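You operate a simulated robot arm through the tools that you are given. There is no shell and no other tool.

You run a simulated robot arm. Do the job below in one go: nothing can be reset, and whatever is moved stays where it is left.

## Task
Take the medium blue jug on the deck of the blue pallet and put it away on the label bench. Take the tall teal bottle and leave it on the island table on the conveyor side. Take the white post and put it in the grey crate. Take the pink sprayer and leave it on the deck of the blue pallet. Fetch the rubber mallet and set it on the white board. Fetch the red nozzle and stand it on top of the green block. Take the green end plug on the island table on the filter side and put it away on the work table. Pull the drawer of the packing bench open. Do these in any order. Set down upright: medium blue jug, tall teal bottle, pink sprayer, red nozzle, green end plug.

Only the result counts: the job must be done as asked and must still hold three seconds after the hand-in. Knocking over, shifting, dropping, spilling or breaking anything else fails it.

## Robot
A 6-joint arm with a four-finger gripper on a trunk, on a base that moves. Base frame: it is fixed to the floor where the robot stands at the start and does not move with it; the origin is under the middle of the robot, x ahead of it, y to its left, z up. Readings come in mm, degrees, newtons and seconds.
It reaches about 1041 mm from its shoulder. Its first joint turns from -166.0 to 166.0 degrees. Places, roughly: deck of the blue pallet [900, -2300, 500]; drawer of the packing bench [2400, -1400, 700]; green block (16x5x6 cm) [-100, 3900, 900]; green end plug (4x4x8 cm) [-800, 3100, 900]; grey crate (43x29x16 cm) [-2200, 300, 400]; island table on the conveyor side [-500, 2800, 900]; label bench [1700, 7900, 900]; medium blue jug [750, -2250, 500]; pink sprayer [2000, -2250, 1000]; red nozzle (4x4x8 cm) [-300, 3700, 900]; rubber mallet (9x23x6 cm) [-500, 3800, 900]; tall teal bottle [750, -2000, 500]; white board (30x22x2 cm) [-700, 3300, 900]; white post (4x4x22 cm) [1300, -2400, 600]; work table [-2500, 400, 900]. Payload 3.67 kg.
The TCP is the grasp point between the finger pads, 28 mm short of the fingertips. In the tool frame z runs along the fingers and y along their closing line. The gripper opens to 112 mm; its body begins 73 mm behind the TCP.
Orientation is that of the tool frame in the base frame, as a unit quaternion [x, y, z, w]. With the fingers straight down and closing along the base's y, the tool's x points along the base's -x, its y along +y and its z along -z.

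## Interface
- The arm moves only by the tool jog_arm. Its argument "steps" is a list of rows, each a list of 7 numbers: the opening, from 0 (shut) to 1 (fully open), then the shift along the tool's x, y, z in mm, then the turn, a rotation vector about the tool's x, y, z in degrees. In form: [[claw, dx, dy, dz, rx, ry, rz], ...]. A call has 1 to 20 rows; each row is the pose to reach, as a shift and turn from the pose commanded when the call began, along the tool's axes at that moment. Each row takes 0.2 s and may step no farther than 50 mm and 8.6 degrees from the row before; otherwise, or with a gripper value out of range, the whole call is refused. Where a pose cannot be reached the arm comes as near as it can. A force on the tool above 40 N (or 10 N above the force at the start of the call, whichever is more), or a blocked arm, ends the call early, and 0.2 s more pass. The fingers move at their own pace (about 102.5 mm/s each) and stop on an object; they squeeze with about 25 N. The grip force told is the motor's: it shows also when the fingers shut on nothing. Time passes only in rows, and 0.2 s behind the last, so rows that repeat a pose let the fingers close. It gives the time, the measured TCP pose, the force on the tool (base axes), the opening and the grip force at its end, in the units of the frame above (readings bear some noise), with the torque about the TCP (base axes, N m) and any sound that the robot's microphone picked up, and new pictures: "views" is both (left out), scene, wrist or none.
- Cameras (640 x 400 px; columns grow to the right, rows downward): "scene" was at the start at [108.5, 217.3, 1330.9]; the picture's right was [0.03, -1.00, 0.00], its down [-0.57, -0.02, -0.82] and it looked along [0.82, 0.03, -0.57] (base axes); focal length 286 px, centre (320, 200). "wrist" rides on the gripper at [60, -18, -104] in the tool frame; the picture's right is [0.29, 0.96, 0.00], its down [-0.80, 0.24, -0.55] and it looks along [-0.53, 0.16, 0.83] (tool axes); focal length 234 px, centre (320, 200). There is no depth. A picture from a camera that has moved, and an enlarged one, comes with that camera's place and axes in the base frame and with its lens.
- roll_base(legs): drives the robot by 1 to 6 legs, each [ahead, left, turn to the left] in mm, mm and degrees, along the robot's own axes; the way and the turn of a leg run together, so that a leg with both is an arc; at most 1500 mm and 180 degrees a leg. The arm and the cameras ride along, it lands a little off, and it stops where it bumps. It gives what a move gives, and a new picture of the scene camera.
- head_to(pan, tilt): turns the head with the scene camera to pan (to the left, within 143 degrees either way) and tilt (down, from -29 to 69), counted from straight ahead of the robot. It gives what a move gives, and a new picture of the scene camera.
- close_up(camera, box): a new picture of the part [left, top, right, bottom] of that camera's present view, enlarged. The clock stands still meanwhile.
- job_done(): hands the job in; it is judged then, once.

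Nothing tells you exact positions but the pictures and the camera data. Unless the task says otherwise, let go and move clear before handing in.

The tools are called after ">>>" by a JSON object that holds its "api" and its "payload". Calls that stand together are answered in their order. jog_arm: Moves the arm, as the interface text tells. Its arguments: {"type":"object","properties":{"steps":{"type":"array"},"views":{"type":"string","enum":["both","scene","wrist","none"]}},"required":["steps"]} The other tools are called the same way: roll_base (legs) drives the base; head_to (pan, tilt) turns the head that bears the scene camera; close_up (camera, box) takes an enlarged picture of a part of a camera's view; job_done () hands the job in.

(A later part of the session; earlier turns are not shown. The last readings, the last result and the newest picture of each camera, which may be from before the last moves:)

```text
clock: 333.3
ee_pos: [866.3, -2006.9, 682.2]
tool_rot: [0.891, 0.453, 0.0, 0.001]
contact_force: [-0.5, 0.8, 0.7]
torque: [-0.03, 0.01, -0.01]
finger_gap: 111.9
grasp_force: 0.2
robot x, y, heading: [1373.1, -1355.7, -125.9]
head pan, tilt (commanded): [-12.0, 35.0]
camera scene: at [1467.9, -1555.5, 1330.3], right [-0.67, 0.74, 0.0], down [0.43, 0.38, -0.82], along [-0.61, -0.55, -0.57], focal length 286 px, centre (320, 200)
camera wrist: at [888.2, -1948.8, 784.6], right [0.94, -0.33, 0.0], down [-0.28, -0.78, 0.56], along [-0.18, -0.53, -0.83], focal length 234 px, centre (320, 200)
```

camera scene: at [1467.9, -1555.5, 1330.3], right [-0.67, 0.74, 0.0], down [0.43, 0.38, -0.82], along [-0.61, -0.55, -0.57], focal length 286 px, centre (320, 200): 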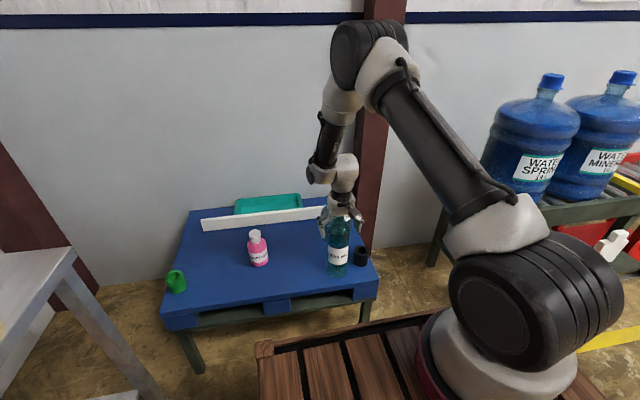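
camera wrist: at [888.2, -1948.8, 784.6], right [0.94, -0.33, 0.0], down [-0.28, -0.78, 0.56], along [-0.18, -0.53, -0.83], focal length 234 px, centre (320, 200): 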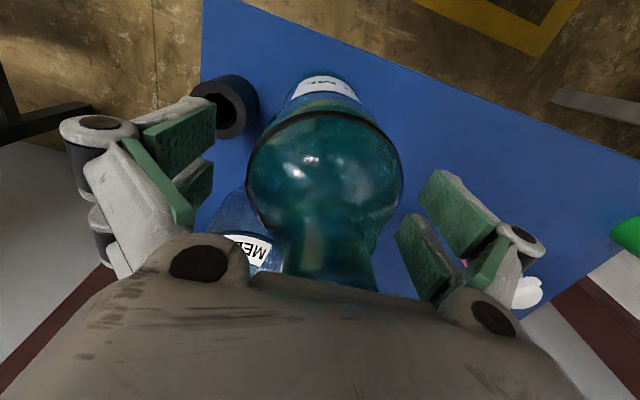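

>>> {"api": "jog_arm", "payload": {"steps": [[1, 0, 0, 3, 0, 0, 0], [1, 0, 0, 5, 0, 0, 0], [0.8, 0, 0, 5, 0, 0, 0], [0.6, 0, 0, 5, 0, 0, 0], [0.4, 0, 0, 5, 0, 0, 0], [0.3, 0, 0, 5, 0, 0, 0], [0.3, 0, 0, 5, 0, 0, 0]], "views": "wrist"}}

```text
clock: 334.9
ee_pos: [867.2, -2007.4, 677.7]
tool_rot: [0.891, 0.454, 0.0, 0.001]
contact_force: [0.1, -0.3, 1.5]
torque: [-0.06, 0.03, 0.02]
finger_gap: 80.0
grasp_force: 25.3
robot x, y, heading: [1371.2, -1356.1, -125.8]
head pan, tilt (commanded): [-12.0, 35.0]
camera wrist: at [888.6, -1948.5, 780.1], right [0.94, -0.33, 0.0], down [-0.28, -0.78, 0.56], along [-0.18, -0.52, -0.83], focal length 234 px, centre (320, 200)
```

wrist: 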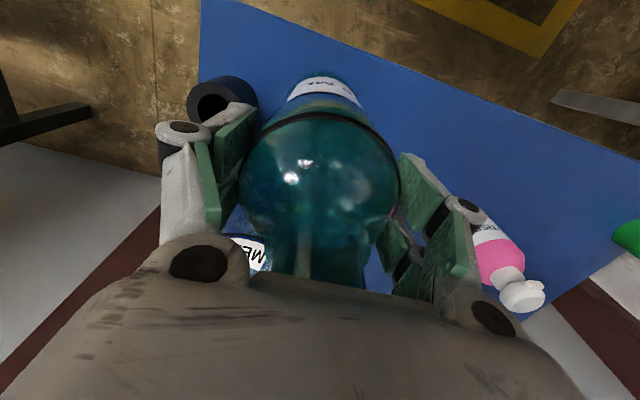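

Gripped at 80 mm on the body. Lifting slowly to check the hold.

>>> {"api": "jog_arm", "payload": {"steps": [[0.3, 0, 0, -8, 0, 0, 0], [0.3, 0, 0, -16, 0, 0, 0], [0.3, 0, 0, -30, 0, 0, 0], [0.3, 0, 0, -50, 0, 0, 0]], "views": "both"}}

```text
clock: 335.9
ee_pos: [867.2, -2006.2, 728.6]
tool_rot: [0.891, 0.454, 0.0, 0.001]
contact_force: [-0.1, -0.2, -1.3]
torque: [0.01, -0.03, -0.01]
finger_gap: 80.0
grasp_force: 24.7
robot x, y, heading: [1373.1, -1349.0, -125.7]
head pan, tilt (commanded): [-12.0, 35.0]
camera scene: at [1467.8, -1555.7, 1330.2], right [-0.67, 0.74, 0.0], down [0.43, 0.38, -0.82], along [-0.61, -0.55, -0.57], focal length 286 px, centre (320, 200)
camera wrist: at [888.5, -1948.5, 830.5], right [0.94, -0.33, 0.0], down [-0.28, -0.78, 0.56], along [-0.18, -0.52, -0.83], focal length 234 px, centre (320, 200)
```

scene: 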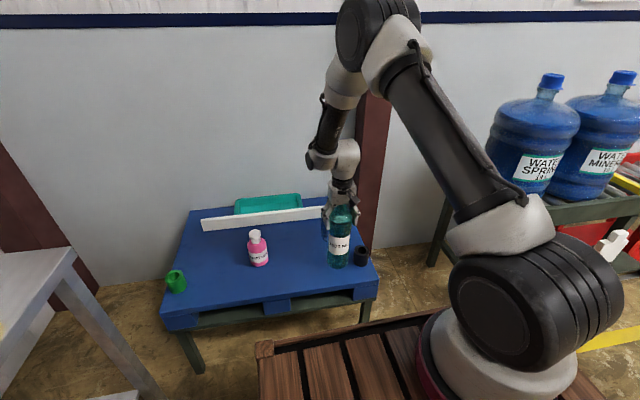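
wrist: 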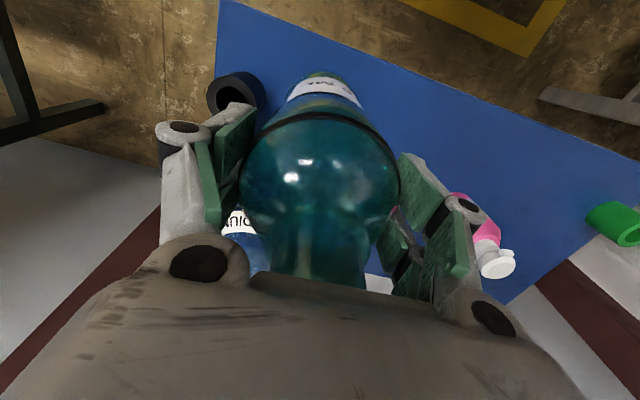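

The bottle is light and held well. I'll lift it high, retract, and turn around towards the island.

>>> {"api": "jog_arm", "payload": {"steps": [[0.3, 0, 0, -45, 0, 0, 0], [0.3, 0, 0, -90, 0, 0, 0], [0.3, 0, 0, -135, 0, 0, 0], [0.3, 0, 0, -180, 0, 0, 0], [0.3, 0, 0, -225, 0, 0, 0], [0.3, 0, 0, -270, 0, 0, 0], [0.3, 0, 0, -315, 0, 0, 0], [0.3, 0, 0, -360, 0, 0, 0], [0.3, 30, 8, -395, 0, 0, 0], [0.3, 70, 15, -415, 0, 0, 0], [0.3, 115, 20, -420, 0, 0, 0], [0.3, 160, 25, -420, 0, 0, 0], [0.3, 205, 30, -420, 0, 0, 0], [0.3, 235, 30, -420, 0, 0, 0]], "views": "scene"}}

```text
clock: 338.9
ee_pos: [1030.3, -1834.7, 1146.1]
tool_rot: [0.892, 0.453, -0.001, 0.001]
contact_force: [-0.4, -0.2, -0.9]
torque: [0.0, 0.0, 0.03]
finger_gap: 80.2
grasp_force: 25.2
robot x, y, heading: [1371.7, -1350.4, -125.8]
head pan, tilt (commanded): [-12.0, 35.0]
camera scene: at [1467.7, -1555.9, 1330.2], right [-0.67, 0.74, 0.0], down [0.43, 0.39, -0.82], along [-0.61, -0.55, -0.57], focal length 286 px, centre (320, 200)
```

scene: 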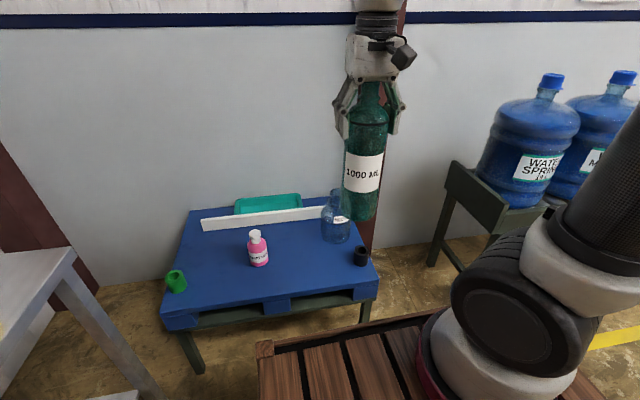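

>>> {"api": "close_up", "payload": {"camera": "scene", "box": [296, 175, 376, 275]}}

>>> {"api": "roll_base", "payload": {"legs": [[-120, 0, 0], [0, 0, -90], [0, 0, -90]]}}

```text
4.00 times, centred on (336, 225) of scene
camera zoom: at [1467.7, -1555.9, 1330.2], right [-0.67, 0.74, 0.0], down [0.43, 0.39, -0.82], along [-0.61, -0.55, -0.57], focal length 1145 px, centre (256, 100)
```

zoom: 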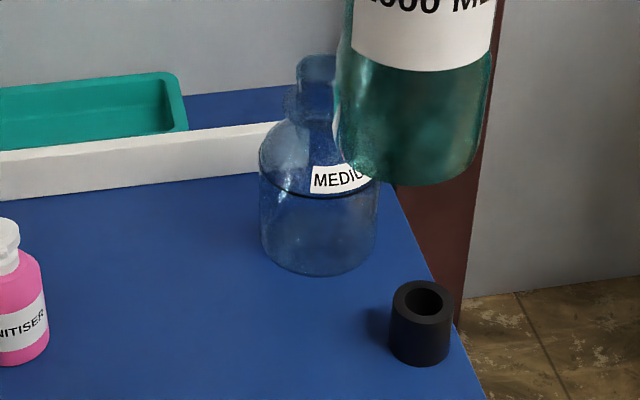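

```text
clock: 347.9
ee_pos: [1800.9, -793.2, 1147.2]
tool_rot: [-0.433, 0.901, 0.001, 0.001]
contact_force: [-0.1, 0.4, -0.4]
torque: [-0.01, 0.02, 0.03]
finger_gap: 80.0
grasp_force: 25.1
robot x, y, heading: [1436.3, -1260.1, 51.6]
head pan, tilt (commanded): [-12.0, 35.0]
camera scene: at [1352.0, -1053.3, 1330.3], right [0.64, -0.77, 0.0], down [-0.44, -0.36, -0.82], along [0.63, 0.52, -0.57], focal length 286 px, centre (320, 200)
```

scene: 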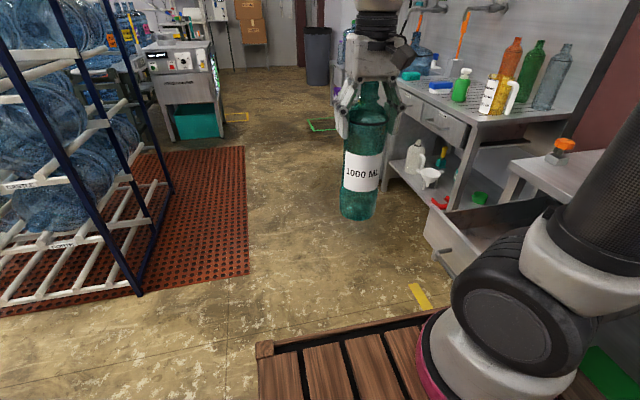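

I'm facing the other way now, bottle in front. I'll slide left along the aisle to the island's conveyor side.

>>> {"api": "roll_base", "payload": {"legs": [[0, 0, 2.6], [0, 1133, 0], [0, 1133, 0], [0, 1100, 0]]}}

>>> {"api": "head_to", "payload": {"pan": 25, "tilt": 20}}

```text
clock: 364.8
ee_pos: [-960.0, 1211.4, 1146.4]
tool_rot: [-0.448, 0.894, 0.001, 0.001]
contact_force: [-0.3, 0.4, 0.0]
torque: [-0.04, -0.01, -0.01]
finger_gap: 79.8
grasp_force: 25.0
robot x, y, heading: [-1307.0, 738.4, 53.4]
head pan, tilt (commanded): [-12.0, 35.0]
camera scene: at [-1401.8, 935.6, 1330.3], right [0.66, -0.75, 0.0], down [-0.43, -0.38, -0.82], along [0.61, 0.54, -0.57], focal length 286 px, centre (320, 200)
```

scene: 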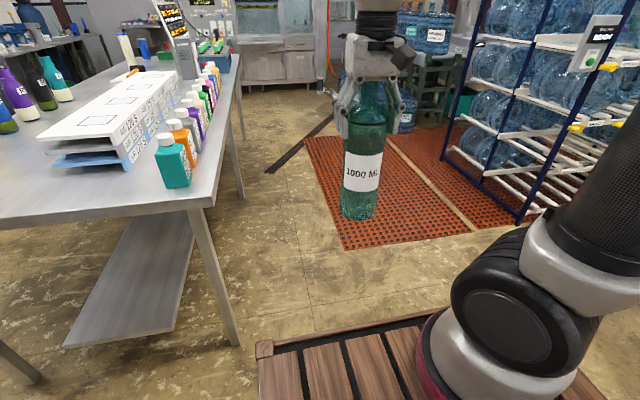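

```text
clock: 365.8
ee_pos: [-961.5, 1211.0, 1147.2]
tool_rot: [-0.447, 0.894, 0.001, 0.001]
contact_force: [0.5, -0.9, -0.6]
torque: [0.04, 0.0, 0.0]
finger_gap: 79.5
grasp_force: 24.7
robot x, y, heading: [-1306.9, 733.0, 53.6]
head pan, tilt (commanded): [25.0, 20.0]
camera scene: at [-1449.0, 968.6, 1354.1], right [0.98, -0.2, 0.0], down [-0.07, -0.34, -0.94], along [0.19, 0.92, -0.34], focal length 286 px, centre (320, 200)
```

scene: 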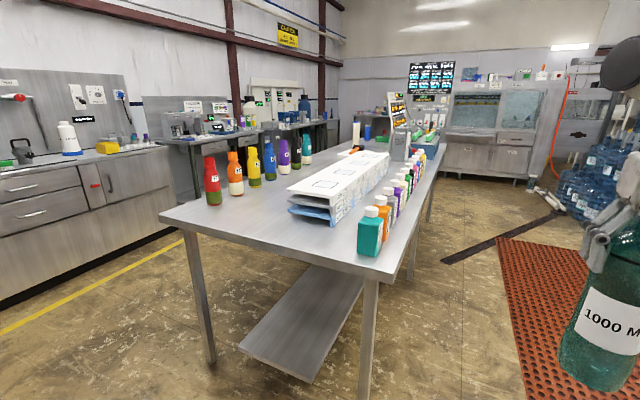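

The conveyor side has a row of small labelled bottles along its edge. I'll drive along the table to find a free spot near its nominal centre.

>>> {"api": "roll_base", "payload": {"legs": [[1400, 0, 0.7]]}}

>>> {"api": "head_to", "payload": {"pan": 70, "tilt": 28}}

>>> {"api": "head_to", "payload": {"pan": 35, "tilt": 25}}

```text
clock: 372.6
ee_pos: [-92.0, 2265.7, 1147.4]
tool_rot: [-0.423, 0.906, 0.001, 0.0]
contact_force: [-0.5, 0.2, 0.0]
torque: [0.01, 0.01, 0.0]
finger_gap: 79.8
grasp_force: 24.9
robot x, y, heading: [-463.6, 1806.9, 50.3]
head pan, tilt (commanded): [25.0, 20.0]
camera scene: at [-592.3, 2050.2, 1354.1], right [0.97, -0.25, 0.0], down [-0.09, -0.33, -0.94], along [0.24, 0.91, -0.34], focal length 286 px, centre (320, 200)
```

scene: 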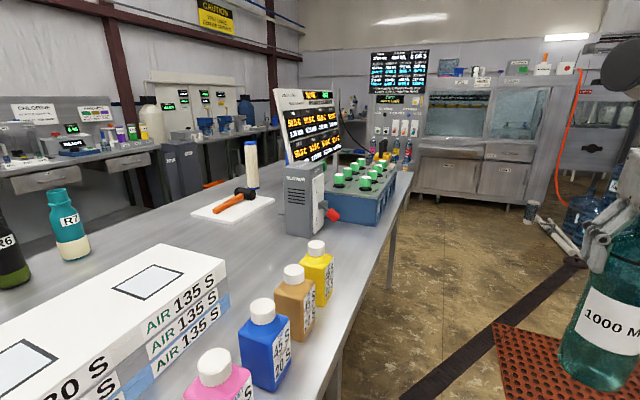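

```text
clock: 373.8
ee_pos: [-92.0, 2265.6, 1147.2]
tool_rot: [-0.424, 0.906, 0.001, 0.0]
contact_force: [0.7, -0.5, 0.0]
torque: [-0.01, -0.02, 0.0]
finger_gap: 79.7
grasp_force: 25.0
robot x, y, heading: [-460.6, 1808.8, 50.3]
head pan, tilt (commanded): [70.0, 28.0]
camera scene: at [-661.9, 2038.9, 1341.2], right [0.86, 0.5, 0.0], down [0.24, -0.41, -0.88], along [-0.45, 0.76, -0.47], focal length 286 px, centre (320, 200)
```

scene: 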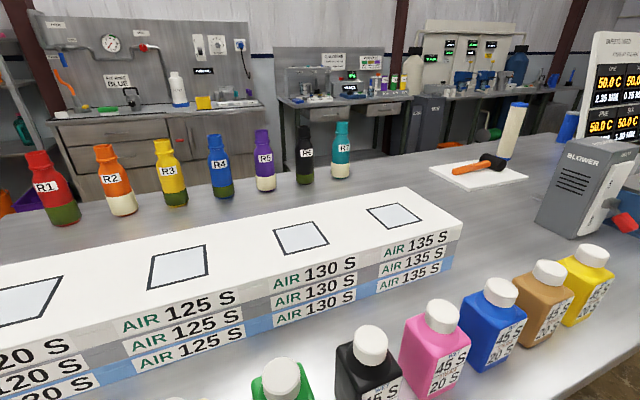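

```text
clock: 374.8
ee_pos: [-91.5, 2264.6, 1146.6]
tool_rot: [-0.424, 0.906, 0.001, 0.0]
contact_force: [0.0, -0.2, -0.2]
torque: [-0.03, 0.0, -0.01]
finger_gap: 79.8
grasp_force: 24.7
robot x, y, heading: [-463.3, 1807.5, 50.1]
head pan, tilt (commanded): [35.0, 25.0]
camera scene: at [-608.4, 2052.0, 1346.0], right [1.0, -0.08, 0.0], down [-0.03, -0.42, -0.91], along [0.07, 0.9, -0.42], focal length 286 px, centre (320, 200)
```

scene: 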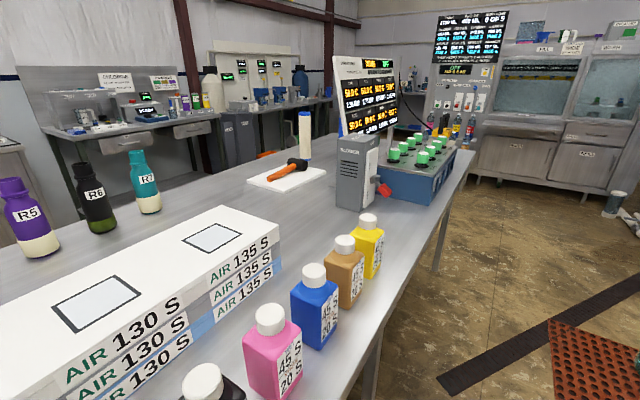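

There's a clear area between the last small bottle, the tray stack and the blower, centred near (-476, 2810), which matches the nominal place. I'll move alongside it.

>>> {"api": "roll_base", "payload": {"legs": [[0, 0, 4], [560, 20, 0]]}}

>>> {"api": "head_to", "payload": {"pan": 75, "tilt": 32}}

```text
clock: 378.4
ee_pos: [184.3, 2758.9, 1146.2]
tool_rot: [-0.456, 0.89, 0.002, 0.0]
contact_force: [-0.1, 0.0, -0.3]
torque: [-0.01, -0.04, -0.02]
finger_gap: 79.6
grasp_force: 25.3
robot x, y, heading: [-152.2, 2276.1, 54.5]
head pan, tilt (commanded): [35.0, 25.0]
camera scene: at [-315.9, 2508.0, 1346.0], right [1.0, -0.01, 0.0], down [0.0, -0.42, -0.91], along [0.01, 0.91, -0.42], focal length 286 px, centre (320, 200)
```

scene: 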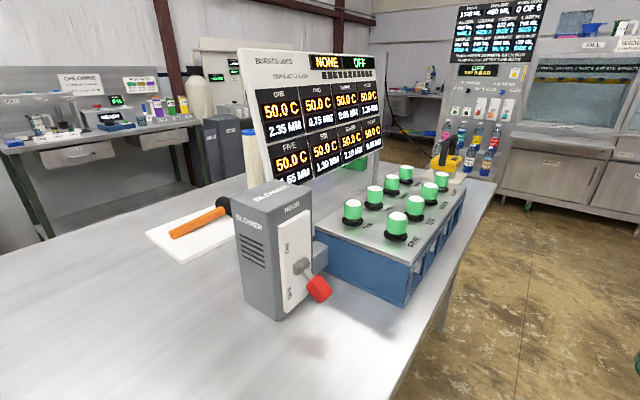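

```text
clock: 379.5
ee_pos: [183.9, 2759.0, 1146.0]
tool_rot: [-0.456, 0.89, 0.001, 0.001]
contact_force: [-0.1, 0.1, -0.8]
torque: [0.02, -0.02, 0.02]
finger_gap: 79.9
grasp_force: 24.9
robot x, y, heading: [-153.3, 2276.1, 54.4]
head pan, tilt (commanded): [75.0, 32.0]
camera scene: at [-373.6, 2485.0, 1334.9], right [0.77, 0.64, 0.0], down [0.34, -0.41, -0.85], along [-0.54, 0.65, -0.53], focal length 286 px, centre (320, 200)
```

scene: 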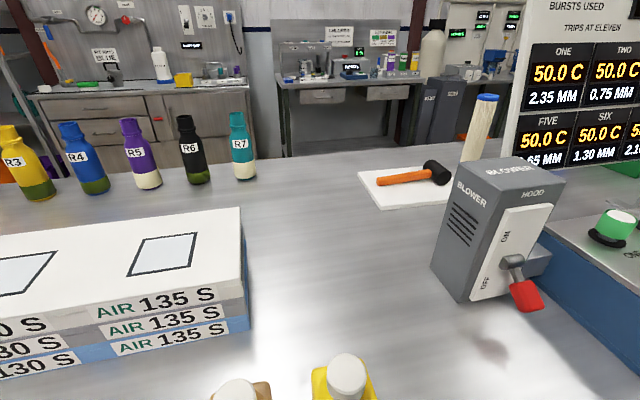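

The free area is well defined. I'd rather approach it face-on, so I'll step back from the table, turn to face it and line up.

>>> {"api": "roll_base", "payload": {"legs": [[0, -355, 0], [0, 0, 89.8]]}}

>>> {"api": "head_to", "payload": {"pan": -10, "tilt": 28}}

```text
clock: 385.6
ee_pos: [-354.2, 2400.1, 1146.5]
tool_rot: [0.954, -0.299, -0.001, 0.001]
contact_force: [-0.3, 0.0, -1.0]
torque: [0.02, 0.01, 0.01]
finger_gap: 79.4
grasp_force: 24.6
robot x, y, heading: [131.5, 2069.4, 145.3]
head pan, tilt (commanded): [75.0, 32.0]
camera scene: at [-73.5, 1845.9, 1334.9], right [-0.65, 0.76, 0.0], down [0.4, 0.34, -0.85], along [-0.65, -0.55, -0.53], focal length 286 px, centre (320, 200)
```

scene: 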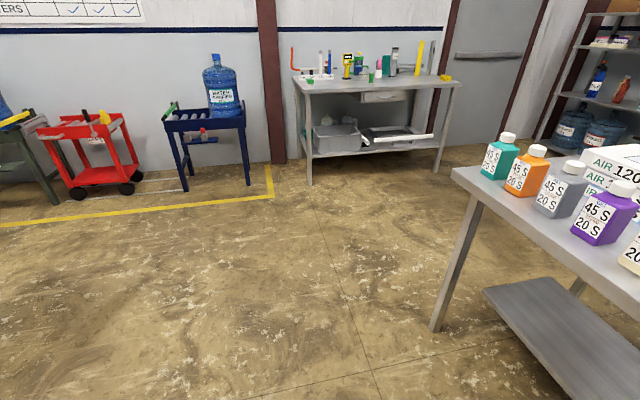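

```text
clock: 387.2
ee_pos: [-355.4, 2400.4, 1147.6]
tool_rot: [0.954, -0.299, -0.001, 0.0]
contact_force: [-1.0, -0.6, -0.7]
torque: [-0.03, -0.03, 0.01]
finger_gap: 79.5
grasp_force: 24.7
robot x, y, heading: [131.7, 2069.5, 145.4]
head pan, tilt (commanded): [-10.0, 28.0]
camera scene: at [-70.3, 1968.0, 1341.2], right [0.7, 0.71, 0.0], down [0.33, -0.33, -0.88], along [-0.63, 0.62, -0.47], focal length 286 px, centre (320, 200)
```

scene: 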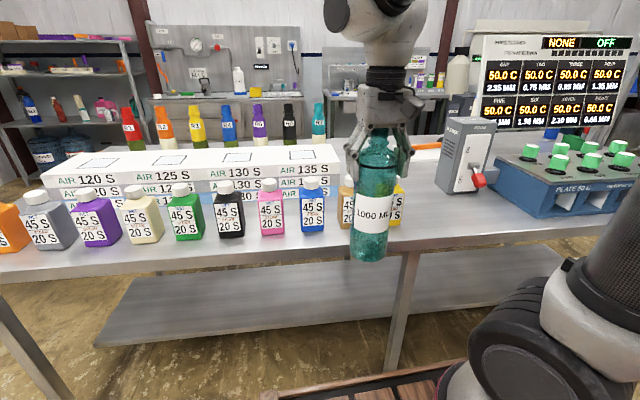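

The mat was no problem. Now I'll shift right to line up with the free spot.

>>> {"api": "roll_base", "payload": {"legs": [[0, 0, -1.1], [46, -195, 0]]}}

>>> {"api": "close_up", "payload": {"camera": "wrist", "box": [0, 0, 640, 400]}}

```text
clock: 389.2
ee_pos: [-271.9, 2595.4, 1146.3]
tool_rot: [0.951, -0.308, -0.001, 0.001]
contact_force: [0.3, -0.3, 0.3]
torque: [0.01, -0.02, 0.02]
finger_gap: 79.8
grasp_force: 24.6
robot x, y, heading: [210.0, 2258.7, 144.4]
head pan, tilt (commanded): [-10.0, 28.0]
camera scene: at [5.3, 2159.1, 1341.2], right [0.72, 0.7, 0.0], down [0.33, -0.34, -0.88], along [-0.62, 0.63, -0.47], focal length 286 px, centre (320, 200)
```

scene: 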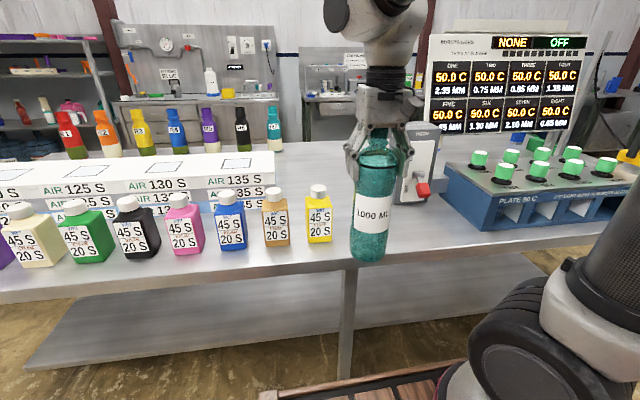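

```text
1.00 times, centred on (320, 200) of wrist (not enlarged: the box is as wide or as high as the picture)
camera zoom: at [-211.3, 2574.7, 1248.7], right [-0.33, -0.94, 0.0], down [-0.79, 0.27, 0.56], along [-0.53, 0.18, -0.83], focal length 234 px, centre (320, 200)
```

zoom: 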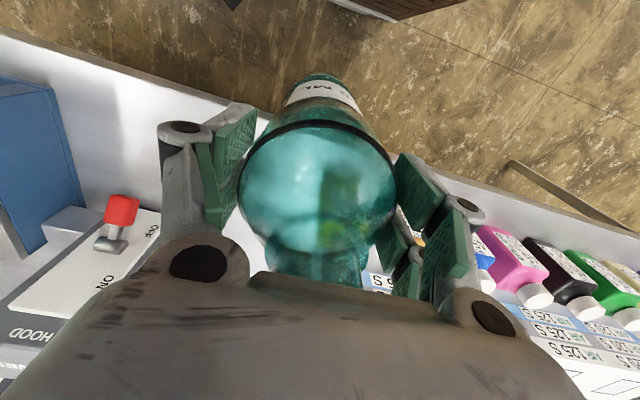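

Now I'll raise slightly, shift right past the yellow bottle, and extend over the free area.

>>> {"api": "jog_arm", "payload": {"steps": [[0.3, 0, -27, -12, 0, 0, 0], [0.3, 0, -53.5, -24, 0, 0, 0], [0.3, -43, -53.5, -24, 0, 0, 0], [0.3, -86, -53.5, -24, 0, 0, 0], [0.3, -129, -53.5, -24, 0, 0, 0], [0.3, -172, -53.5, -24, 0, 0, 0], [0.3, -215, -53.5, -24, 0, 0, 0], [0.3, -258, -53.5, -24, 0, 0, 0], [0.3, -301, -53.5, -24, 0, 0, 0], [0.3, -301, -53.5, -24, 0, 0, 0]], "views": "both"}}

```text
clock: 391.4
ee_pos: [-482.7, 2816.4, 1172.5]
tool_rot: [0.951, -0.308, -0.002, 0.0]
contact_force: [-0.1, 0.2, -0.6]
torque: [0.01, 0.03, 0.02]
finger_gap: 79.7
grasp_force: 25.1
robot x, y, heading: [209.2, 2257.8, 144.4]
head pan, tilt (commanded): [-10.0, 28.0]
camera scene: at [5.4, 2159.0, 1341.2], right [0.72, 0.7, 0.0], down [0.33, -0.34, -0.88], along [-0.62, 0.63, -0.47], focal length 286 px, centre (320, 200)
camera wrist: at [-423.4, 2795.4, 1274.1], right [-0.33, -0.94, 0.0], down [-0.79, 0.27, 0.56], along [-0.53, 0.18, -0.83], focal length 234 px, centre (320, 200)
```

scene: 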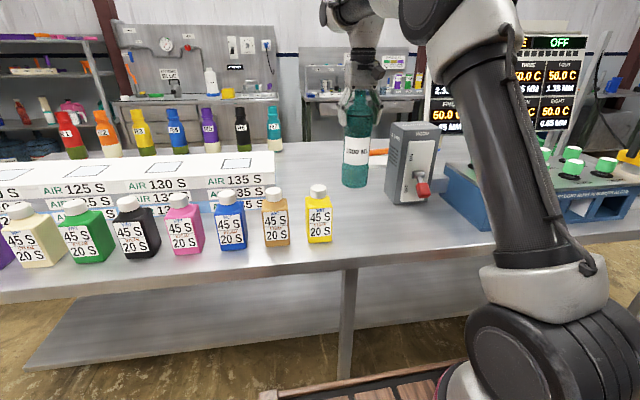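
wrist: 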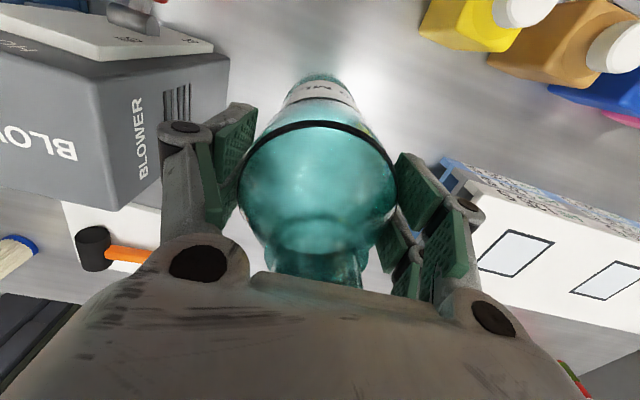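

The blower is beside the drop spot, so I'll check the clearance closely before lowering.

>>> {"api": "close_up", "payload": {"camera": "scene", "box": [290, 90, 450, 250]}}

>>> {"api": "close_up", "payload": {"camera": "wrist", "box": [0, 0, 320, 220]}}

```text
2.50 times, centred on (370, 170) of scene
camera zoom: at [5.4, 2159.0, 1341.2], right [0.72, 0.7, 0.0], down [0.33, -0.34, -0.88], along [-0.62, 0.63, -0.47], focal length 715 px, centre (195, 275)
```

zoom: 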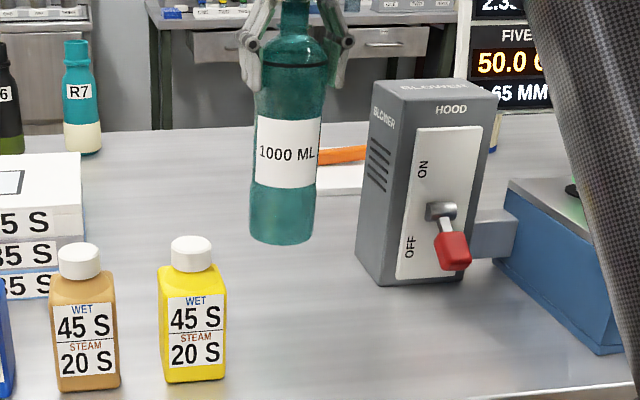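

```text
1.82 times, centred on (160, 110) of wrist
camera zoom: at [-423.4, 2795.4, 1274.1], right [-0.33, -0.94, 0.0], down [-0.79, 0.27, 0.56], along [-0.53, 0.18, -0.83], focal length 426 px, centre (611, 364)
```

zoom: 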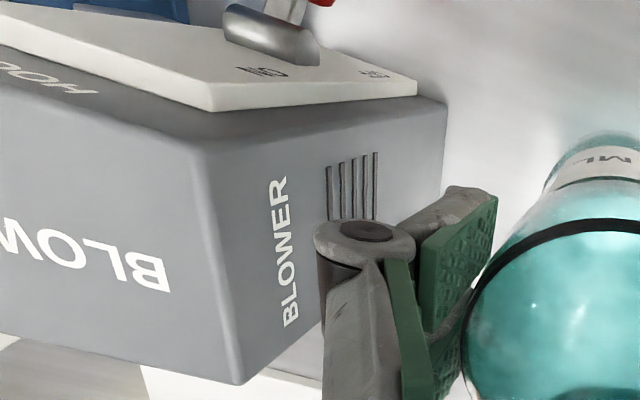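

The blower face is about 65 mm clear of the fingers. Lowering the bottle.

>>> {"api": "jog_arm", "payload": {"steps": [[0.3, 0, 0, 20, 0, 0, 0], [0.3, 0, 0, 40, 0, 0, 0], [0.3, 0, 0, 58, 0, 0, 0], [0.3, 0, 0, 68, 0, 0, 0], [0.3, 0, 0, 74, 0, 0, 0]], "views": "none"}}

```text
clock: 392.6
ee_pos: [-483.0, 2816.6, 1095.1]
tool_rot: [0.952, -0.307, -0.001, 0.0]
contact_force: [0.2, 0.3, -1.1]
torque: [0.01, -0.02, 0.01]
finger_gap: 79.8
grasp_force: 25.1
robot x, y, heading: [212.3, 2255.3, 144.1]
head pan, tilt (commanded): [-10.0, 28.0]
```

>>> {"api": "jog_arm", "payload": {"steps": [[0.3, 0, 0, 3, 0, 0, 0], [0.3, 0, 0, 5, 0, 0, 0]], "views": "none"}}

```text
clock: 393.2
ee_pos: [-483.0, 2816.0, 1090.7]
tool_rot: [0.951, -0.308, -0.002, 0.0]
contact_force: [-0.3, 0.4, -0.5]
torque: [0.01, 0.04, -0.01]
finger_gap: 79.6
grasp_force: 24.7
robot x, y, heading: [211.3, 2257.7, 144.4]
head pan, tilt (commanded): [-10.0, 28.0]
```

>>> {"api": "jog_arm", "payload": {"steps": [[0.3, 0, 0, 2, 0, 0, 0], [0.3, 0, 0, 3.5, 0, 0, 0]], "views": "none"}}

```text
clock: 393.8
ee_pos: [-483.5, 2816.6, 1089.8]
tool_rot: [0.952, -0.308, -0.001, 0.0]
contact_force: [0.0, -0.2, -0.5]
torque: [0.0, 0.02, 0.0]
finger_gap: 79.7
grasp_force: 25.2
robot x, y, heading: [212.8, 2258.4, 144.4]
head pan, tilt (commanded): [-10.0, 28.0]
```

>>> {"api": "jog_arm", "payload": {"steps": [[0.3, 0, 0, 2, 0, 0, 0], [0.3, 0, 0, 3.5, 0, 0, 0]], "views": "none"}}

```text
clock: 394.4
ee_pos: [-483.7, 2817.4, 1085.8]
tool_rot: [0.951, -0.308, -0.003, 0.0]
contact_force: [-1.0, -0.7, 17.4]
torque: [0.08, 0.18, -0.06]
finger_gap: 80.1
grasp_force: 25.3
robot x, y, heading: [207.8, 2257.5, 144.7]
head pan, tilt (commanded): [-10.0, 28.0]
```

Contact at z≈1086. I'll ease off a millimetre, open, and rise straight up.

>>> {"api": "jog_arm", "payload": {"steps": [[0.3, 0, 0, -1, 0, 0, 0], [0.75, 0, 0, -1, 0, 0, 0], [0.85, 0, 0, -1, 0, 0, 0], [1, 0, 0, -1, 0, 0, 0], [1, 0, 0, -1, 0, 0, 0], [1, 0, 0, -20, 0, 0, 0], [1, 0, 0, -50, 0, 0, 0], [1, 0, 0, -85, 0, 0, 0], [1, 0, 0, -120, 0, 0, 0], [1, 0, 0, -150, 0, 0, 0]], "views": "both"}}

```text
clock: 396.6
ee_pos: [-482.4, 2818.7, 1235.7]
tool_rot: [0.951, -0.308, 0.0, 0.001]
contact_force: [-0.3, 0.6, -0.5]
torque: [0.0, 0.0, 0.04]
finger_gap: 112.2
grasp_force: 0.0
robot x, y, heading: [210.7, 2258.3, 144.3]
head pan, tilt (commanded): [-10.0, 28.0]
camera scene: at [5.2, 2159.1, 1341.2], right [0.72, 0.7, 0.0], down [0.33, -0.34, -0.88], along [-0.62, 0.63, -0.47], focal length 286 px, centre (320, 200)
camera wrist: at [-422.1, 2796.4, 1337.4], right [-0.33, -0.94, 0.0], down [-0.79, 0.27, 0.56], along [-0.52, 0.18, -0.83], focal length 234 px, centre (320, 200)
```

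scene: 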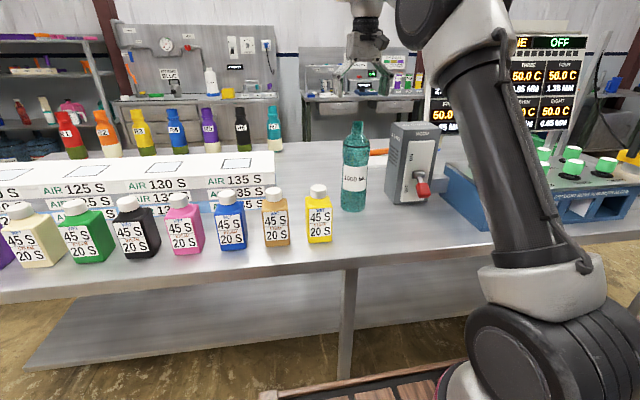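
wrist: 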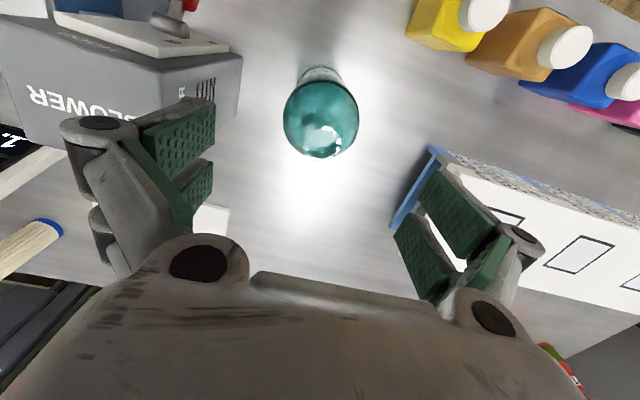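

The teal bottle stands upright on the conveyor side. The last item is the blue jug. I'll retract and drive back to the pallet.

>>> {"api": "jog_arm", "payload": {"steps": [[1, 45, 0, 0, 0, 0, 0], [1, 90, 5, 0, 0, 0, 0], [1, 135, 12, 10, 0, 0, 0], [0.8, 180, 20, 20, 0, 0, 0], [0.7, 225, 28, 35, 0, 0, 0], [0.6, 270, 38, 50, 0, 0, 0], [0.6, 300, 45, 75, 0, 0, 0]], "views": "scene"}}

>>> {"api": "roll_base", "payload": {"legs": [[-130, 0, 0], [0, 1100, 0], [0, 1100, 0]]}}

```text
clock: 398.2
ee_pos: [-267.3, 2604.2, 1161.1]
tool_rot: [0.951, -0.309, -0.001, 0.0]
contact_force: [-0.7, 0.1, 0.0]
torque: [-0.03, -0.04, 0.05]
finger_gap: 67.3
grasp_force: 0.1
robot x, y, heading: [209.0, 2253.1, 144.2]
head pan, tilt (commanded): [-10.0, 28.0]
camera scene: at [5.0, 2159.2, 1341.2], right [0.72, 0.7, 0.0], down [0.33, -0.34, -0.88], along [-0.62, 0.63, -0.47], focal length 286 px, centre (320, 200)
```

scene: 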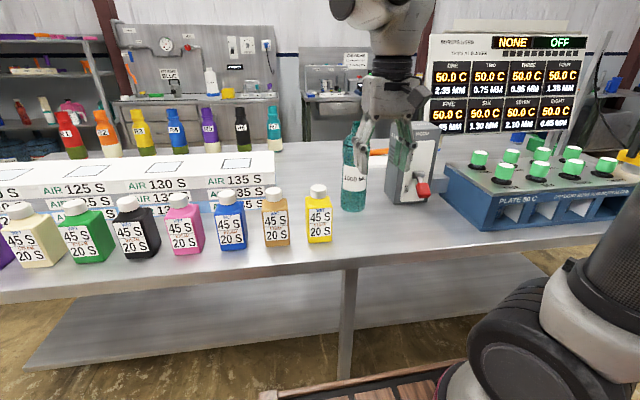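

```text
clock: 409.9
ee_pos: [-1475.6, 793.8, 1160.0]
tool_rot: [0.945, -0.328, 0.0, 0.001]
contact_force: [0.2, 0.4, 0.0]
torque: [0.02, -0.01, 0.0]
finger_gap: 67.5
grasp_force: 0.0
robot x, y, heading: [-1011.8, 429.9, 142.0]
head pan, tilt (commanded): [-10.0, 28.0]
camera scene: at [-1221.2, 338.4, 1341.2], right [0.74, 0.67, 0.0], down [0.31, -0.35, -0.88], along [-0.59, 0.66, -0.47], focal length 286 px, centre (320, 200)
```

scene: 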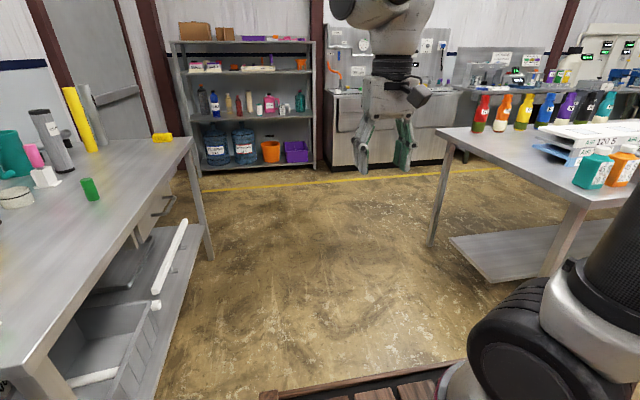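

>>> {"api": "roll_base", "payload": {"legs": [[0, 0, 2.2], [-1460, 0, 0], [-1440, 0, 0]]}}

```text
clock: 424.1
ee_pos: [850.2, -862.5, 1163.1]
tool_rot: [0.958, -0.287, -0.001, 0.001]
contact_force: [0.5, -0.4, -0.3]
torque: [-0.01, 0.0, -0.02]
finger_gap: 66.9
grasp_force: 0.0
robot x, y, heading: [1339.1, -1184.7, 146.4]
head pan, tilt (commanded): [-10.0, 28.0]
camera scene: at [1141.6, -1294.7, 1341.2], right [0.69, 0.73, 0.0], down [0.34, -0.32, -0.88], along [-0.64, 0.61, -0.47], focal length 286 px, centre (320, 200)
```

scene: 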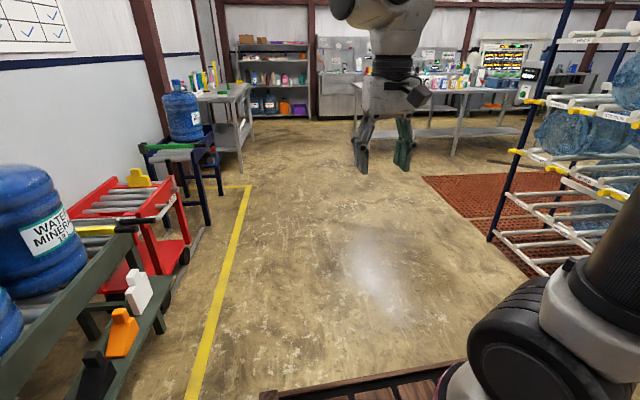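

>>> {"api": "roll_base", "payload": {"legs": [[0, 0, 87.8], [200, 80, 0]]}}

>>> {"api": "head_to", "payload": {"pan": -8, "tilt": 35}}

>>> {"api": "close_up", "payload": {"camera": "scene", "box": [200, 130, 440, 290]}}

```text
clock: 429.5
ee_pos: [920.2, -1868.4, 1161.0]
tool_rot: [0.896, 0.443, 0.0, 0.003]
contact_force: [0.2, 0.1, -0.2]
torque: [0.0, 0.03, -0.02]
finger_gap: 67.0
grasp_force: 0.1
robot x, y, heading: [1278.8, -1402.1, -127.1]
head pan, tilt (commanded): [-10.0, 28.0]
camera scene: at [1373.0, -1609.6, 1341.2], right [-0.68, 0.73, 0.0], down [0.34, 0.32, -0.88], along [-0.65, -0.6, -0.47], focal length 286 px, centre (320, 200)
```

scene: 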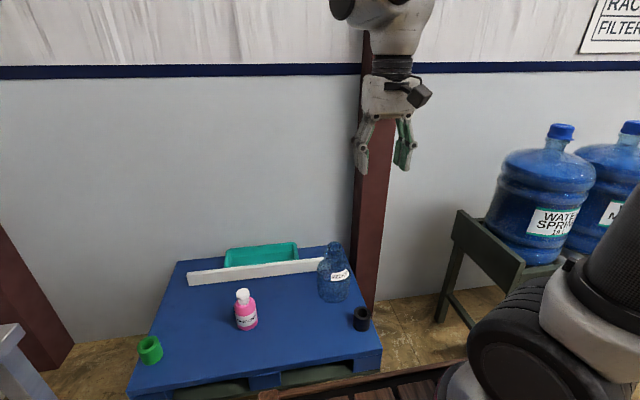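

```text
clock: 430.1
ee_pos: [921.4, -1869.2, 1161.1]
tool_rot: [0.896, 0.443, -0.002, 0.001]
contact_force: [-0.1, 0.6, -0.6]
torque: [-0.02, 0.0, 0.0]
finger_gap: 67.0
grasp_force: 0.0
robot x, y, heading: [1284.5, -1398.1, -127.2]
head pan, tilt (commanded): [-8.0, 35.0]
camera scene: at [1377.5, -1609.7, 1330.3], right [-0.7, 0.71, 0.0], down [0.41, 0.4, -0.82], along [-0.58, -0.58, -0.57], focal length 286 px, centre (320, 200)
```

scene: 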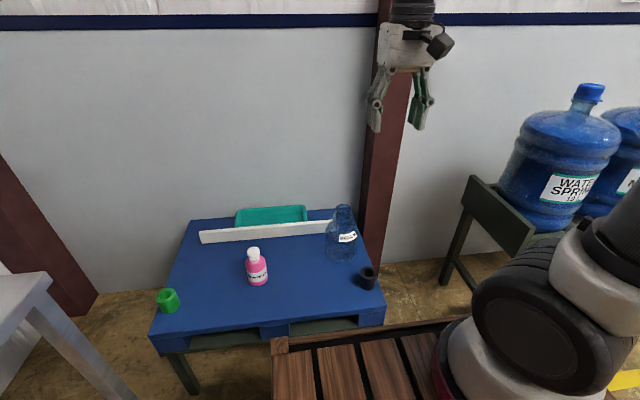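

```text
2.50 times, centred on (320, 210) of scene
camera zoom: at [1377.5, -1609.7, 1330.3], right [-0.7, 0.71, 0.0], down [0.41, 0.4, -0.82], along [-0.58, -0.58, -0.57], focal length 715 px, centre (320, 175)
```

zoom: 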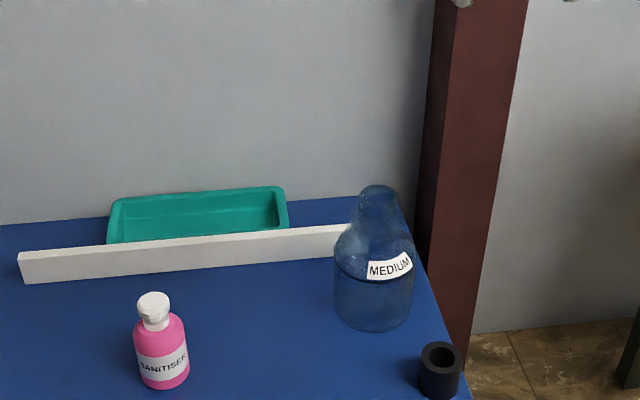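

>>> {"api": "close_up", "payload": {"camera": "scene", "box": [310, 195, 390, 275]}}

```text
5.00 times, centred on (350, 235) of scene
camera zoom: at [1377.5, -1609.7, 1330.3], right [-0.7, 0.71, 0.0], down [0.41, 0.4, -0.82], along [-0.58, -0.58, -0.57], focal length 1431 px, centre (170, 25)
```

zoom: 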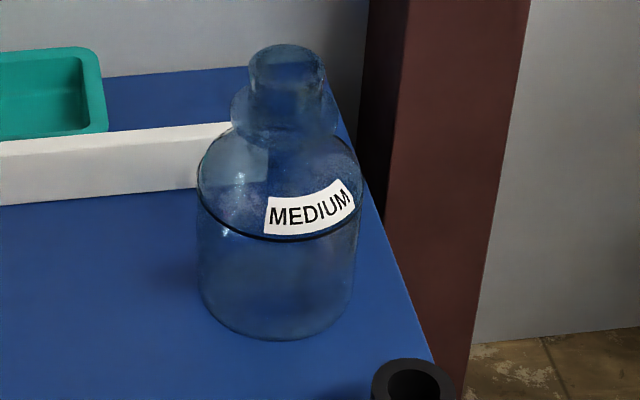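

The jug's axis is about (713, -2145); its neck is roughly 58 mm wide from z=660 to 702, above a collar. I'll move above it.

>>> {"api": "jog_arm", "payload": {"steps": [[0.9, -31, 0, 34, 0, 0, 0], [0.9, -63, 0, 67, 0, 0, 0], [0.9, -94, 0, 101, 0, 0, 0], [0.9, -126, 1, 135, 0, 0, 0], [0.9, -157, 1, 168, 0, 0, 0], [0.9, -189, 1, 202, 0, 0, 0], [0.9, -220, 1, 236, 0, 0, 0], [0.9, -252, 2, 270, 0, 0, 0], [0.9, -283, 2, 303, 0, 0, 0], [0.9, -315, 2, 337, 0, 0, 0], [0.9, -346, 2, 371, 0, 0, 0], [0.9, -346, 2, 371, 0, 0, 0]], "views": "both"}}

>>> {"api": "close_up", "payload": {"camera": "wrist", "box": [220, 40, 420, 200]}}

```text
clock: 432.7
ee_pos: [710.8, -2145.8, 792.3]
tool_rot: [0.896, 0.443, 0.0, 0.001]
contact_force: [0.0, -0.4, 0.2]
torque: [-0.03, 0.01, 0.0]
finger_gap: 100.9
grasp_force: 0.0
robot x, y, heading: [1282.7, -1399.3, -127.5]
head pan, tilt (commanded): [-8.0, 35.0]
camera scene: at [1377.5, -1609.6, 1330.3], right [-0.7, 0.71, 0.0], down [0.41, 0.4, -0.82], along [-0.58, -0.58, -0.57], focal length 286 px, centre (320, 200)
camera wrist: at [734.8, -2087.4, 894.0], right [0.94, -0.35, 0.0], down [-0.29, -0.78, 0.56], along [-0.2, -0.52, -0.83], focal length 234 px, centre (320, 200)
```

scene: 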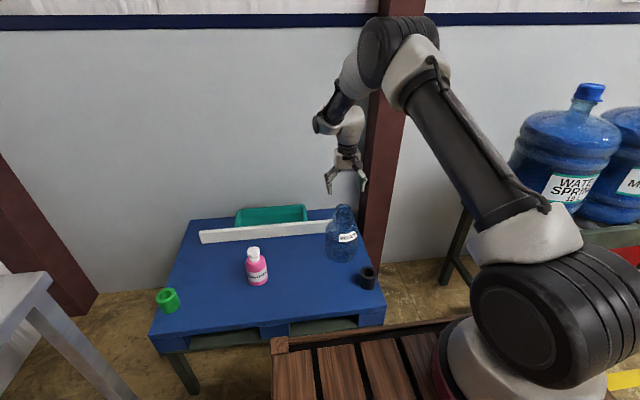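
wrist: 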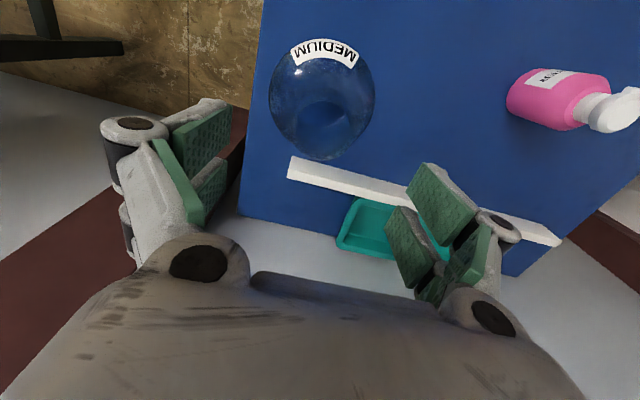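

```text
2.50 times, centred on (320, 120) of wrist
camera zoom: at [734.8, -2087.4, 894.0], right [0.94, -0.35, 0.0], down [-0.29, -0.78, 0.56], along [-0.2, -0.52, -0.83], focal length 585 px, centre (320, 400)
```

zoom: 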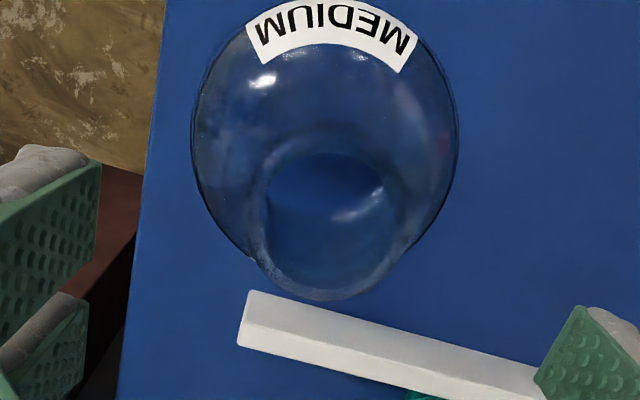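

The rim is centred within a few millimetres. Descending to the neck.

>>> {"api": "jog_arm", "payload": {"steps": [[0.9, 2, 1.5, 25, 0, 0, 0], [0.9, 4, 3, 50, 0, 0, 0], [0.9, 4, 3, 70, 0, 0, 0], [0.9, 4, 3, 85, 0, 0, 0], [0.9, 4, 3, 95, 0, 0, 0]], "views": "both"}}

```text
clock: 433.9
ee_pos: [718.4, -2144.4, 694.9]
tool_rot: [0.896, 0.443, -0.001, 0.001]
contact_force: [-0.6, -0.2, 0.6]
torque: [0.01, -0.01, -0.02]
finger_gap: 100.8
grasp_force: 0.1
robot x, y, heading: [1279.0, -1401.1, -127.3]
head pan, tilt (commanded): [-8.0, 35.0]
camera scene: at [1377.5, -1609.7, 1330.3], right [-0.7, 0.71, 0.0], down [0.41, 0.4, -0.82], along [-0.58, -0.58, -0.57], focal length 286 px, centre (320, 200)
camera wrist: at [740.1, -2086.4, 798.0], right [0.94, -0.35, 0.0], down [-0.29, -0.78, 0.56], along [-0.2, -0.52, -0.83], focal length 234 px, centre (320, 200)
```

scene: 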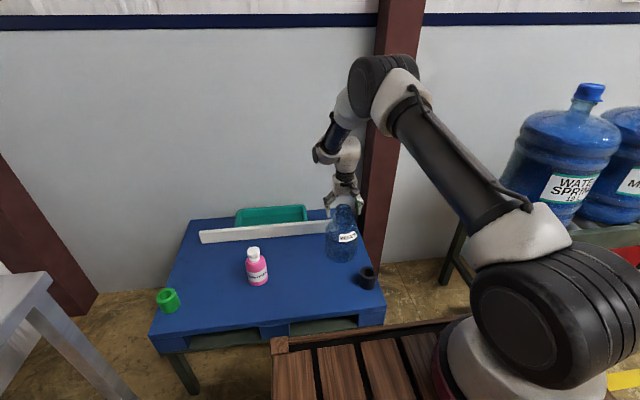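
wrist: 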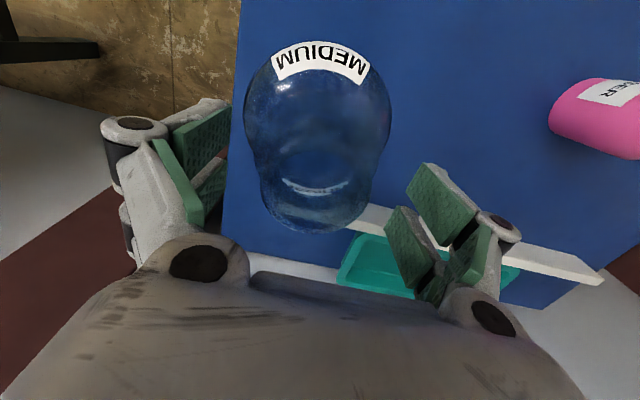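

>>> {"api": "close_up", "payload": {"camera": "scene", "box": [310, 165, 390, 255]}}

```text
4.44 times, centred on (350, 210) of scene
camera zoom: at [1377.5, -1609.7, 1330.3], right [-0.7, 0.71, 0.0], down [0.41, 0.4, -0.82], along [-0.58, -0.58, -0.57], focal length 1272 px, centre (187, 156)
```

zoom: 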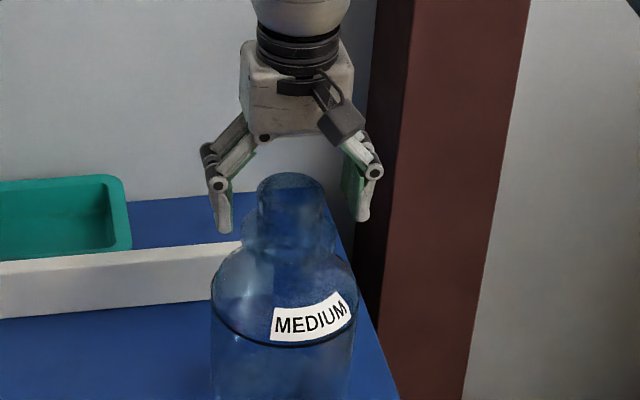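

The fingertips are beside the neck, just above the collar. Closing.

>>> {"api": "jog_arm", "payload": {"steps": [[0.7, 0, 0, 0, 0, 0, 0], [0.5, 0, 0, 0, 0, 0, 0], [0.3, 0, 0, 0, 0, 0, 0], [0.2, 0, 0, 0, 0, 0, 0], [0.2, 0, 0, 0, 0, 0, 0]], "views": "wrist"}}

```text
clock: 435.1
ee_pos: [716.7, -2144.7, 696.7]
tool_rot: [0.897, 0.442, 0.0, 0.001]
contact_force: [-0.1, 1.2, 0.7]
torque: [0.05, 0.03, 0.02]
finger_gap: 53.3
grasp_force: 25.1
robot x, y, heading: [1283.2, -1400.4, -127.4]
head pan, tilt (commanded): [-8.0, 35.0]
camera wrist: at [740.0, -2086.5, 798.3], right [0.94, -0.35, 0.0], down [-0.29, -0.78, 0.56], along [-0.2, -0.52, -0.83], focal length 234 px, centre (320, 200)
```

wrist: 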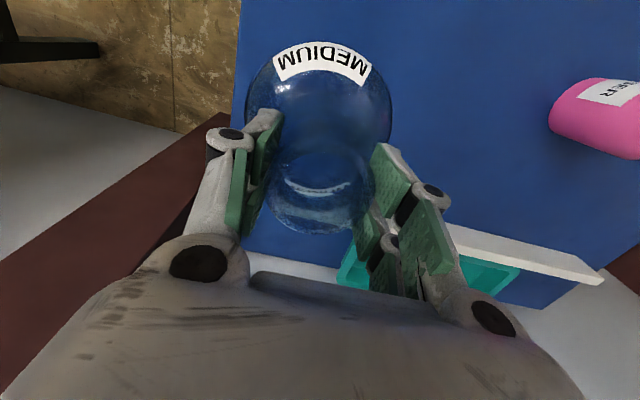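

Gripped on the neck (53 mm). Test lift.

>>> {"api": "jog_arm", "payload": {"steps": [[0.2, 0, 0, -6, 0, 0, 0], [0.2, 0, 0, -14, 0, 0, 0], [0.2, 0, 0, -25, 0, 0, 0], [0.2, 0, 0, -40, 0, 0, 0]], "views": "both"}}

```text
clock: 436.1
ee_pos: [716.2, -2144.1, 736.2]
tool_rot: [0.897, 0.443, 0.0, 0.001]
contact_force: [0.3, 0.0, -2.1]
torque: [0.01, -0.02, -0.01]
finger_gap: 53.3
grasp_force: 25.0
robot x, y, heading: [1281.6, -1400.3, -127.3]
head pan, tilt (commanded): [-8.0, 35.0]
camera scene: at [1377.4, -1609.9, 1330.2], right [-0.7, 0.71, 0.0], down [0.41, 0.4, -0.82], along [-0.58, -0.58, -0.57], focal length 286 px, centre (320, 200)
camera wrist: at [739.4, -2086.5, 838.4], right [0.94, -0.35, 0.0], down [-0.29, -0.78, 0.56], along [-0.2, -0.52, -0.83], focal length 234 px, centre (320, 200)
```

scene: 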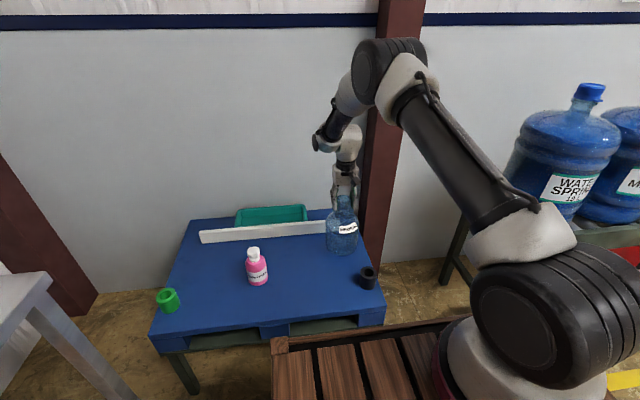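
wrist: 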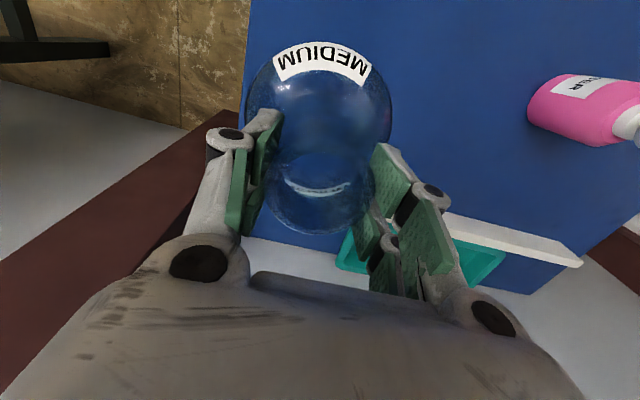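

Held securely. I'll lift it high and retract for the long drive.

>>> {"api": "jog_arm", "payload": {"steps": [[0.2, 0, 0, -45, 0, 0, 0], [0.2, 0, 0, -90, 0, 0, 0], [0.2, 0, 0, -135, 0, 0, 0], [0.2, 0, 0, -180, 0, 0, 0], [0.2, 0, 0, -225, 0, 0, 0], [0.2, 0, 0, -270, 0, 0, 0], [0.2, 20, 0, -310, 0, 0, 0], [0.2, 45, 0, -350, 0, 0, 0], [0.2, 75, 0, -385, 0, 0, 0], [0.2, 110, 0, -415, 0, 0, 0], [0.2, 155, 0, -425, 0, 0, 0], [0.2, 200, 0, -425, 0, 0, 0], [0.2, 245, 0, -425, 0, 0, 0], [0.2, 290, 0, -425, 0, 0, 0], [0.2, 335, 0, -425, 0, 0, 0]], "views": "scene"}}

```text
clock: 439.3
ee_pos: [923.8, -1873.4, 1159.8]
tool_rot: [0.896, 0.443, 0.0, 0.001]
contact_force: [0.8, -1.3, -2.2]
torque: [0.04, -0.04, 0.0]
finger_gap: 53.5
grasp_force: 25.0
robot x, y, heading: [1282.6, -1403.0, -127.4]
head pan, tilt (commanded): [-8.0, 35.0]
camera scene: at [1377.2, -1610.3, 1330.2], right [-0.7, 0.71, 0.0], down [0.41, 0.4, -0.82], along [-0.58, -0.58, -0.57], focal length 286 px, centre (320, 200)
```

scene: 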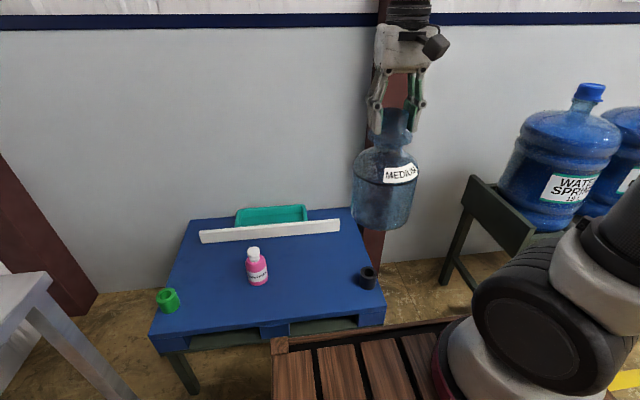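

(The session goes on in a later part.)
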